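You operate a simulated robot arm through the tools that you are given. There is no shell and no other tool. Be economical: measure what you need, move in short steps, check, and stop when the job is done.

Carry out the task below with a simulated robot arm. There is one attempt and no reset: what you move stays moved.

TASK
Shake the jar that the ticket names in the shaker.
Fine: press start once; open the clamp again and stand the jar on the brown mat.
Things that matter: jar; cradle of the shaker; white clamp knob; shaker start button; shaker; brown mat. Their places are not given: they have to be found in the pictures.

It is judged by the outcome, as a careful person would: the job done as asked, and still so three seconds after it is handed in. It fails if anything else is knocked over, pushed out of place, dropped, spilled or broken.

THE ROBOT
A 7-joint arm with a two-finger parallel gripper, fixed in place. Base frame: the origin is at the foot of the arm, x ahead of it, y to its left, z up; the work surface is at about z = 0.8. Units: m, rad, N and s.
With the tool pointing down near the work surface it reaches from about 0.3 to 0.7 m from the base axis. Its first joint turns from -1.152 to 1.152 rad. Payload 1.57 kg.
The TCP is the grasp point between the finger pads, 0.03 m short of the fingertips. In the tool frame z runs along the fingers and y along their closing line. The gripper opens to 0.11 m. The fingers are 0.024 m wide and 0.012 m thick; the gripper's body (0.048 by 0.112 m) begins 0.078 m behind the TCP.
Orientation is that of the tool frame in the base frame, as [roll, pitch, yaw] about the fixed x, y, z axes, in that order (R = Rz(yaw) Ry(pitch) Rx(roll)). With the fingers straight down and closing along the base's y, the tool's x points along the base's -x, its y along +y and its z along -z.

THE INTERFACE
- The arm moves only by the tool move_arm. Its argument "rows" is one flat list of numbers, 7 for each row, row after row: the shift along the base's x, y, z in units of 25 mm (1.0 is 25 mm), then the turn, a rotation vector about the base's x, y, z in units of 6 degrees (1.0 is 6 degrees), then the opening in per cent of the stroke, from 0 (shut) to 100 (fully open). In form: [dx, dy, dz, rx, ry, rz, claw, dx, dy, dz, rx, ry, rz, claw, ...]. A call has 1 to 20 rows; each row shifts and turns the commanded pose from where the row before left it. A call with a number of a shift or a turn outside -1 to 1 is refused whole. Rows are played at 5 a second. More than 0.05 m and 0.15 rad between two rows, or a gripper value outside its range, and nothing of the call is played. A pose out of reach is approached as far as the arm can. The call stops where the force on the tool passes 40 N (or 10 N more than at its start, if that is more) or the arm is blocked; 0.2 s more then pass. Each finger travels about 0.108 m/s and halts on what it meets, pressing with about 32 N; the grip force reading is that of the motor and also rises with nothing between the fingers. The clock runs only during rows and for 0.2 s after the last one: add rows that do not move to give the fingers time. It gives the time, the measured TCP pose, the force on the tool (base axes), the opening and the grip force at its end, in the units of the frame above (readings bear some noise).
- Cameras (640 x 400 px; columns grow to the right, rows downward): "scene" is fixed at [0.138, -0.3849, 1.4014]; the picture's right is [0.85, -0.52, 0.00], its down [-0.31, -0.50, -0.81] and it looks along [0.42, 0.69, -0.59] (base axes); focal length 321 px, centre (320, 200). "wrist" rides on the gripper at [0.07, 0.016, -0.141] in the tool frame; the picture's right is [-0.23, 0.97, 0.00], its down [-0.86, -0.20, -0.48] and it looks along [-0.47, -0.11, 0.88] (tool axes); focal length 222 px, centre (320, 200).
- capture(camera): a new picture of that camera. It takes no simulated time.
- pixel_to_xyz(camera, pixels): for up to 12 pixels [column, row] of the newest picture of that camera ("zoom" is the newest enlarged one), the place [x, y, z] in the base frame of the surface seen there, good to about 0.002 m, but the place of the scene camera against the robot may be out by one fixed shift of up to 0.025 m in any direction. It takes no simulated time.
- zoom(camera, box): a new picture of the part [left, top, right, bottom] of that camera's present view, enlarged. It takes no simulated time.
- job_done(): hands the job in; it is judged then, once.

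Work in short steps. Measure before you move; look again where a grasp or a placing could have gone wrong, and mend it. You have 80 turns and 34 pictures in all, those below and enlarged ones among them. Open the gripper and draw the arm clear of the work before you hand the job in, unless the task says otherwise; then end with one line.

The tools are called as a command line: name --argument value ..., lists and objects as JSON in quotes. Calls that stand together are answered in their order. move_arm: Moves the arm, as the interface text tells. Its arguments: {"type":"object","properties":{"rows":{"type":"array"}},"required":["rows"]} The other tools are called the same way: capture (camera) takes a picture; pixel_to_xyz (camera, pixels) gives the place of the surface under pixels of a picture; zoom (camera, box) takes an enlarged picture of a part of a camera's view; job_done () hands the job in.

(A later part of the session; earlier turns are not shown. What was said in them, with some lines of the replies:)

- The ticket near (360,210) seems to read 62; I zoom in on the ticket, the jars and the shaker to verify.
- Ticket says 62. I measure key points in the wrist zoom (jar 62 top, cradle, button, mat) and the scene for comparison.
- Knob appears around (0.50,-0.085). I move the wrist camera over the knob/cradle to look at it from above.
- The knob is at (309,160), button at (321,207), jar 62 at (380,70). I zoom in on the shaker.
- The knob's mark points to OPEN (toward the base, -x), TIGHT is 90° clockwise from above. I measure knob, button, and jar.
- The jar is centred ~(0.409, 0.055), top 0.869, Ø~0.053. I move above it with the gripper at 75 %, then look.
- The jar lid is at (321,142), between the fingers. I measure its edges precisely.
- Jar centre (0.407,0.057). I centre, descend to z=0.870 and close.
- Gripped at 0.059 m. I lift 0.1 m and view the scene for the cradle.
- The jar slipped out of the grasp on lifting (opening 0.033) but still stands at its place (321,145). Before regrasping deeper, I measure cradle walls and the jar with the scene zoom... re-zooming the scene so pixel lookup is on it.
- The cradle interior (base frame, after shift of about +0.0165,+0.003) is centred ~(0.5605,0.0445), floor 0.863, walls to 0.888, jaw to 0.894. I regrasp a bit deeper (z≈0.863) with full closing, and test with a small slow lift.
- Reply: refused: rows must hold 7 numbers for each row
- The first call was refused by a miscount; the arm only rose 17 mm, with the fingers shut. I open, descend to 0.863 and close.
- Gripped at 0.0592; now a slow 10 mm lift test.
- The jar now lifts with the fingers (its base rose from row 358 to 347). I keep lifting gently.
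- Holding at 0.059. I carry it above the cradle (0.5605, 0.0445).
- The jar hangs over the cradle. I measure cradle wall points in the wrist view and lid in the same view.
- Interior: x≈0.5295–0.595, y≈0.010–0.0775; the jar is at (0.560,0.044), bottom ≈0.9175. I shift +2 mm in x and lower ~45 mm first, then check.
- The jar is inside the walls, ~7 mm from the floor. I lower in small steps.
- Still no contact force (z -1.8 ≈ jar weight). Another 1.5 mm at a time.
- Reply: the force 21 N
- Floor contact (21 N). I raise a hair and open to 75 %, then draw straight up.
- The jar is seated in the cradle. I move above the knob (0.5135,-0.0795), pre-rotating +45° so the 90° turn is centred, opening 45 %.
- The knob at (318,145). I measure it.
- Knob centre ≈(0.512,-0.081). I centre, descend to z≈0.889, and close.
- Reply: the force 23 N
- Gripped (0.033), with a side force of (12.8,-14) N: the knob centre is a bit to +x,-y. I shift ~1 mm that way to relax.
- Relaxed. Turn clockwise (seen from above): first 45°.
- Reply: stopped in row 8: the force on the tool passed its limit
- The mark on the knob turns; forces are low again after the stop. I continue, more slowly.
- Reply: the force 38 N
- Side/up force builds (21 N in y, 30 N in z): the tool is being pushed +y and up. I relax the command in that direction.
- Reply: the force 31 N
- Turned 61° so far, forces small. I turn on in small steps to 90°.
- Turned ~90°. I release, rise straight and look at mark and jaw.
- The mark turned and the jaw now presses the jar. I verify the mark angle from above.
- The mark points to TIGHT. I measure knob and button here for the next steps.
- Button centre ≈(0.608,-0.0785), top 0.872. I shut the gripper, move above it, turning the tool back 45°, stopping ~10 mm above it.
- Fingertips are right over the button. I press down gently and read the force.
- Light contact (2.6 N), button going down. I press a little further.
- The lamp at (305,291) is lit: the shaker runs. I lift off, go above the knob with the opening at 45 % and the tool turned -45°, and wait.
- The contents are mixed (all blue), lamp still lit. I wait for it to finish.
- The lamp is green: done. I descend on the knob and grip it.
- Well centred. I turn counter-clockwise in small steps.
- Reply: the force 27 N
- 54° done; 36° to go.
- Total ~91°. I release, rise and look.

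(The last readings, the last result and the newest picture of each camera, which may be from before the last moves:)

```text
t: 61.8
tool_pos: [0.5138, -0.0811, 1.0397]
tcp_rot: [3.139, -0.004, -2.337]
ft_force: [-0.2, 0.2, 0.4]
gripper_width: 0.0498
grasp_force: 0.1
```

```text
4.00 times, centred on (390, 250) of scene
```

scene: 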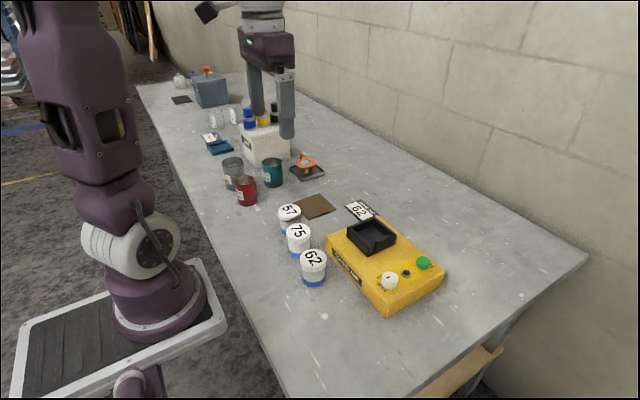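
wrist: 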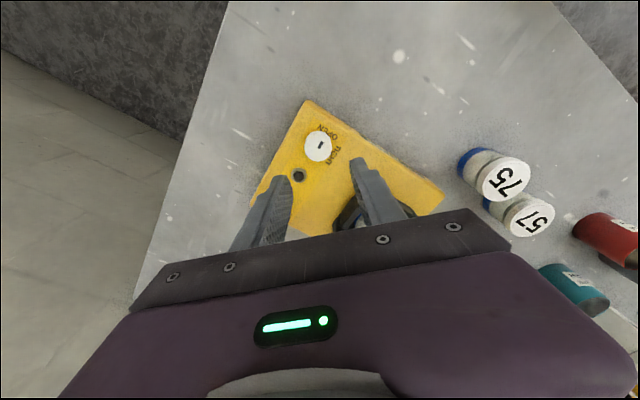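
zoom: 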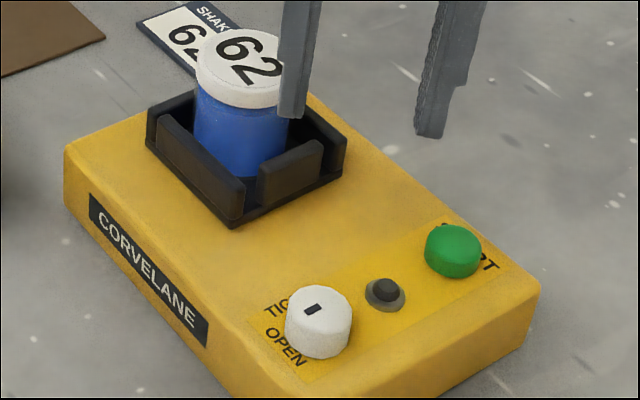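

Clamp is open, jaw retracted, lamp off. I go above the jar, tool turned back, opening 75 %, and check its position.

move_arm --rows '[0.246, 0.633, 0, 0, 0, -0.96, 75, 0.246, 0.633, 0, 0, 0, -0.96, 75, 0.246, 0.633, 0, 0, 0, -0.96, 75, 0.246, 0.633, 0, 0, 0, -0.96, 75, 0.246, 0.633, 0, 0, 0, -0.96, 75, 0.246, 0.633, 0, 0, 0, -0.96, 75, 0.246, 0.633, 0, 0, 0, -0.96, 75, 0.246, 0.633, 0, 0, 0, -0.96, 75, 0, 0, 0, 0, 0, 0, 75]'

capture --camera "wrist"

```text
t: 63.8
tool_pos: [0.5642, 0.0458, 1.0398]
tcp_rot: [3.138, -0.004, -3.141]
ft_force: [-0.2, -0.5, 0.0]
gripper_width: 0.0825
grasp_force: 0.1
```

```text
4 pictures are left
```

wrist: 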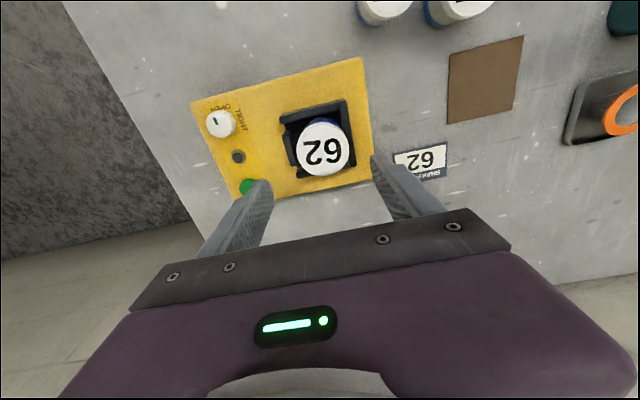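

pixel_to_xyz --camera "wrist" --pixels '[[298, 148], [348, 148], [323, 123], [323, 172], [323, 148], [450, 57], [522, 37], [514, 108], [448, 122], [483, 80]]'

```text
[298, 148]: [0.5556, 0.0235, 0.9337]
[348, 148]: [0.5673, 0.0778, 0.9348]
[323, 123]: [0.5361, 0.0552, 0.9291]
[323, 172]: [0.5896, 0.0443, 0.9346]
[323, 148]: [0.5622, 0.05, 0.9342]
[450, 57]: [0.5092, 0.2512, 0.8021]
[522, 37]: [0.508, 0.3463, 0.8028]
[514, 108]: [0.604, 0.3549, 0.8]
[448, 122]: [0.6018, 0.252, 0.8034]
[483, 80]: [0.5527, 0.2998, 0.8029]
```

Jar now at (0.562,0.050), top 0.934. I centre, lower to z≈0.9275 and grip fully.

move_arm --rows '[-0.09, 0.17, -0.7, 0, 0, 0, 75, 0, 0, -0.8, 0, 0, 0, 75, 0, 0, -0.8, 0, 0, 0, 75, 0, 0, -0.8, 0, 0, 0, 75, 0, 0, -0.8, 0, 0, 0, 75, 0, 0, -0.6, 0, 0, 0, 75, 0, 0, 0, 0, 0, 0, 75, 0, 0, 0, 0, 0, 0, 0, 0, 0, 0, 0, 0, 0, 0, 0, 0, 0, 0, 0, 0, 0, 0, 0, 0, 0, 0, 0, 0]'

```text
t: 66.2
tool_pos: [0.5597, 0.0493, 0.925]
tcp_rot: [3.141, -0.002, -3.142]
ft_force: [0.3, -11.9, -0.2]
gripper_width: 0.059
grasp_force: 31.4
```

Gripped at 0.059, small side force -12 N in y; I relax 1 mm to -y and lift slowly.

move_arm --rows '[0, -0.04, 0, 0, 0, 0, 0, 0, 0, 0.05, 0, 0, 0, 0, 0, 0, 0.1, 0, 0, 0, 0, 0, 0, 0.15, 0, 0, 0, 0, 0, 0, 0.2, 0, 0, 0, 0, 0, 0, 0.3, 0, 0, 0, 0, 0, 0, 0.4, 0, 0, 0, 0, 0, 0, 0.4, 0, 0, 0, 0, 0, 0, 0.4, 0, 0, 0, 0, 0, 0, 0, 0, 0, 0, 0]'

```text
t: 68.4
tool_pos: [0.5615, 0.049, 0.9753]
tcp_rot: [3.139, -0.003, 3.14]
ft_force: [-0.4, -0.6, -2.1]
gripper_width: 0.0586
grasp_force: 31.9
```

Held. I carry it over the mat (0.556, 0.301).

move_arm --rows '[0, 0.3, 0, 0, 0, 0, 0, -0.014, 0.6, 0, 0, 0, 0, 0, -0.014, 0.6, 0, 0, 0, 0, 0, -0.014, 0.6, 0, 0, 0, 0, 0, -0.014, 0.6, 0, 0, 0, 0, 0, -0.014, 0.6, 0, 0, 0, 0, 0, -0.014, 0.6, 0, 0, 0, 0, 0, -0.014, 0.6, 0, 0, 0, 0, 0, -0.014, 0.6, 0, 0, 0, 0, 0, -0.014, 0.6, 0, 0, 0, 0, 0, -0.014, 0.6, 0, 0, 0, 0, 0, -0.014, 0.6, 0, 0, 0, 0, 0, -0.014, 0.6, 0, 0, 0, 0, 0, -0.014, 0.6, 0, 0, 0, 0, 0, -0.014, 0.6, 0, 0, 0, 0, 0, -0.014, 0.6, 0, 0, 0, 0, 0, -0.014, 0.6, 0, 0, 0, 0, 0, 0, 0.18, 0, 0, 0, 0, 0, 0, 0, 0, 0, 0, 0, 0]'

capture --camera "scene"

```text
t: 72.4
tool_pos: [0.5544, 0.2995, 0.9771]
tcp_rot: [3.138, -0.003, 3.141]
ft_force: [-0.4, -0.1, -1.5]
gripper_width: 0.0588
grasp_force: 32.1
```

```text
3 pictures are left
```

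scene: 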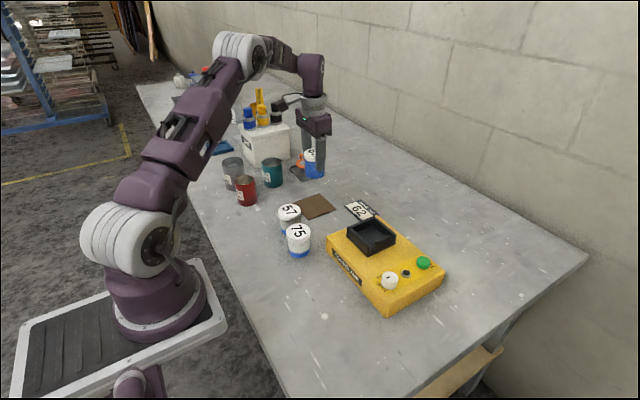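

Jar held above the mat. I lower to ~5 mm above contact, expected at TCP z≈0.865.

move_arm --rows '[0.03, 0.04, -0.3, 0, 0, 0, 0, 0, 0, -0.5, 0, 0, 0, 0, 0, 0, -0.5, 0, 0, 0, 0, 0, 0, -0.5, 0, 0, 0, 0, 0, 0, -0.5, 0, 0, 0, 0, 0, 0, -0.5, 0, 0, 0, 0, 0, 0, -0.5, 0, 0, 0, 0, 0, 0, -0.5, 0, 0, 0, 0, 0, 0, -0.3, 0, 0, 0, 0, 0, 0, -0.1, 0, 0, 0, 0, 0, 0, 0, 0, 0, 0, 0]'

```text
t: 74.8
tool_pos: [0.5565, 0.3015, 0.8713]
tcp_rot: [3.137, -0.003, 3.141]
ft_force: [0.0, 0.0, -2.8]
gripper_width: 0.0589
grasp_force: 32.2
```

move_arm --rows '[0, 0, -0.08, 0, 0, 0, 0, 0, 0, -0.06, 0, 0, 0, 0, 0, 0, 0, 0, 0, 0, 0]'

```text
t: 75.6
tool_pos: [0.5564, 0.3025, 0.8677]
tcp_rot: [3.137, -0.004, 3.141]
ft_force: [0.3, 0.2, -1.7]
gripper_width: 0.0587
grasp_force: 31.2
```

move_arm --rows '[0, 0, -0.06, 0, 0, 0, 0, 0, 0, -0.04, 0, 0, 0, 0, 0, 0, 0, 0, 0, 0, 0]'

```text
t: 76.4
tool_pos: [0.557, 0.3022, 0.8648]
tcp_rot: [3.139, -0.003, -3.14]
ft_force: [-0.8, -0.6, -2.3]
gripper_width: 0.0589
grasp_force: 31.7
```

No contact yet; another 1 mm steps.

move_arm --rows '[0, 0, -0.04, 0, 0, 0, 0, 0, 0, -0.03, 0, 0, 0, 0, 0, 0, 0, 0, 0, 0, 0]'

```text
t: 77.2
tool_pos: [0.5553, 0.3011, 0.8633]
tcp_rot: [3.138, -0.002, -3.141]
ft_force: [-6.0, -2.6, 21.0]
gripper_width: 0.0589
grasp_force: 32.0
```

Contact (21 N). I ease up slightly, release and withdraw upward.

move_arm --rows '[0, 0, 0.03, 0, 0, 0, 0, 0, 0, 0, 0, 0, 0, 72, 0, 0, 0, 0, 0, 0, 72, 0, 0, 0, 0, 0, 0, 72, 0, 0, 0.4, 0, 0, 0, 72, 0, 0, 0.8, 0, 0, 0, 72, 0, 0, 0.9, 0, 0, 0, 72, 0, 0, 0.9, 0, 0, 0, 72, 0, 0, 0.9, 0, 0, 0, 72, 0, 0, 0.9, 0, 0, 0, 72, 0, 0, 0.9, 0, 0, 0, 72, 0, 0, 0.9, 0, 0, 0, 72, -0.8, -0.3, 0.3, 0, 0, 0, 72, -0.8, -0.3, 0.3, 0, 0, 0, 72, -0.8, -0.3, 0.3, 0, 0, 0, 72, -0.8, -0.3, 0, 0, 0, 0, 72, -0.8, -0.3, 0, 0, 0, 0, 72, 0, 0, 0, 0, 0, 0, 100]'

capture --camera "scene"

capture --camera "wrist"

```text
t: 81.0
tool_pos: [0.4558, 0.2635, 1.0509]
tcp_rot: [3.137, -0.004, 3.142]
ft_force: [-0.8, -0.3, 0.5]
gripper_width: 0.11
grasp_force: 0.0
```

```text
2 pictures are left
```

scene: 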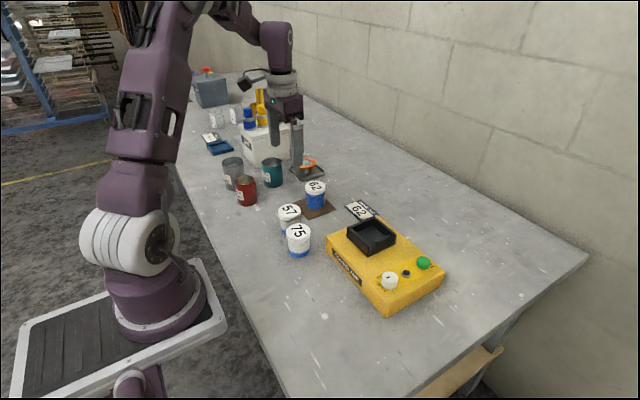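

```text
1 pictures are left
```

wrist: 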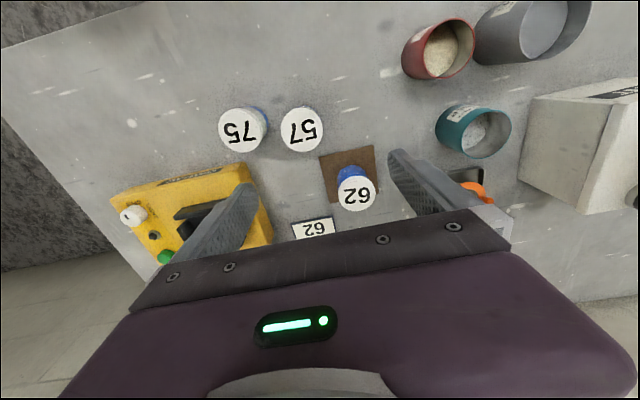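

Jar 62 stands upright on the brown mat at (316,195), the clamp is open, the other objects are in place, and the arm is clear. I hand in.

job_done

```text
The job is handed in.
```

Jar 62 was shaken with one press of start, the clamp was opened again, and the jar now stands upright on the brown mat; on the first lift the jar slipped from the grip but stayed standing in place.
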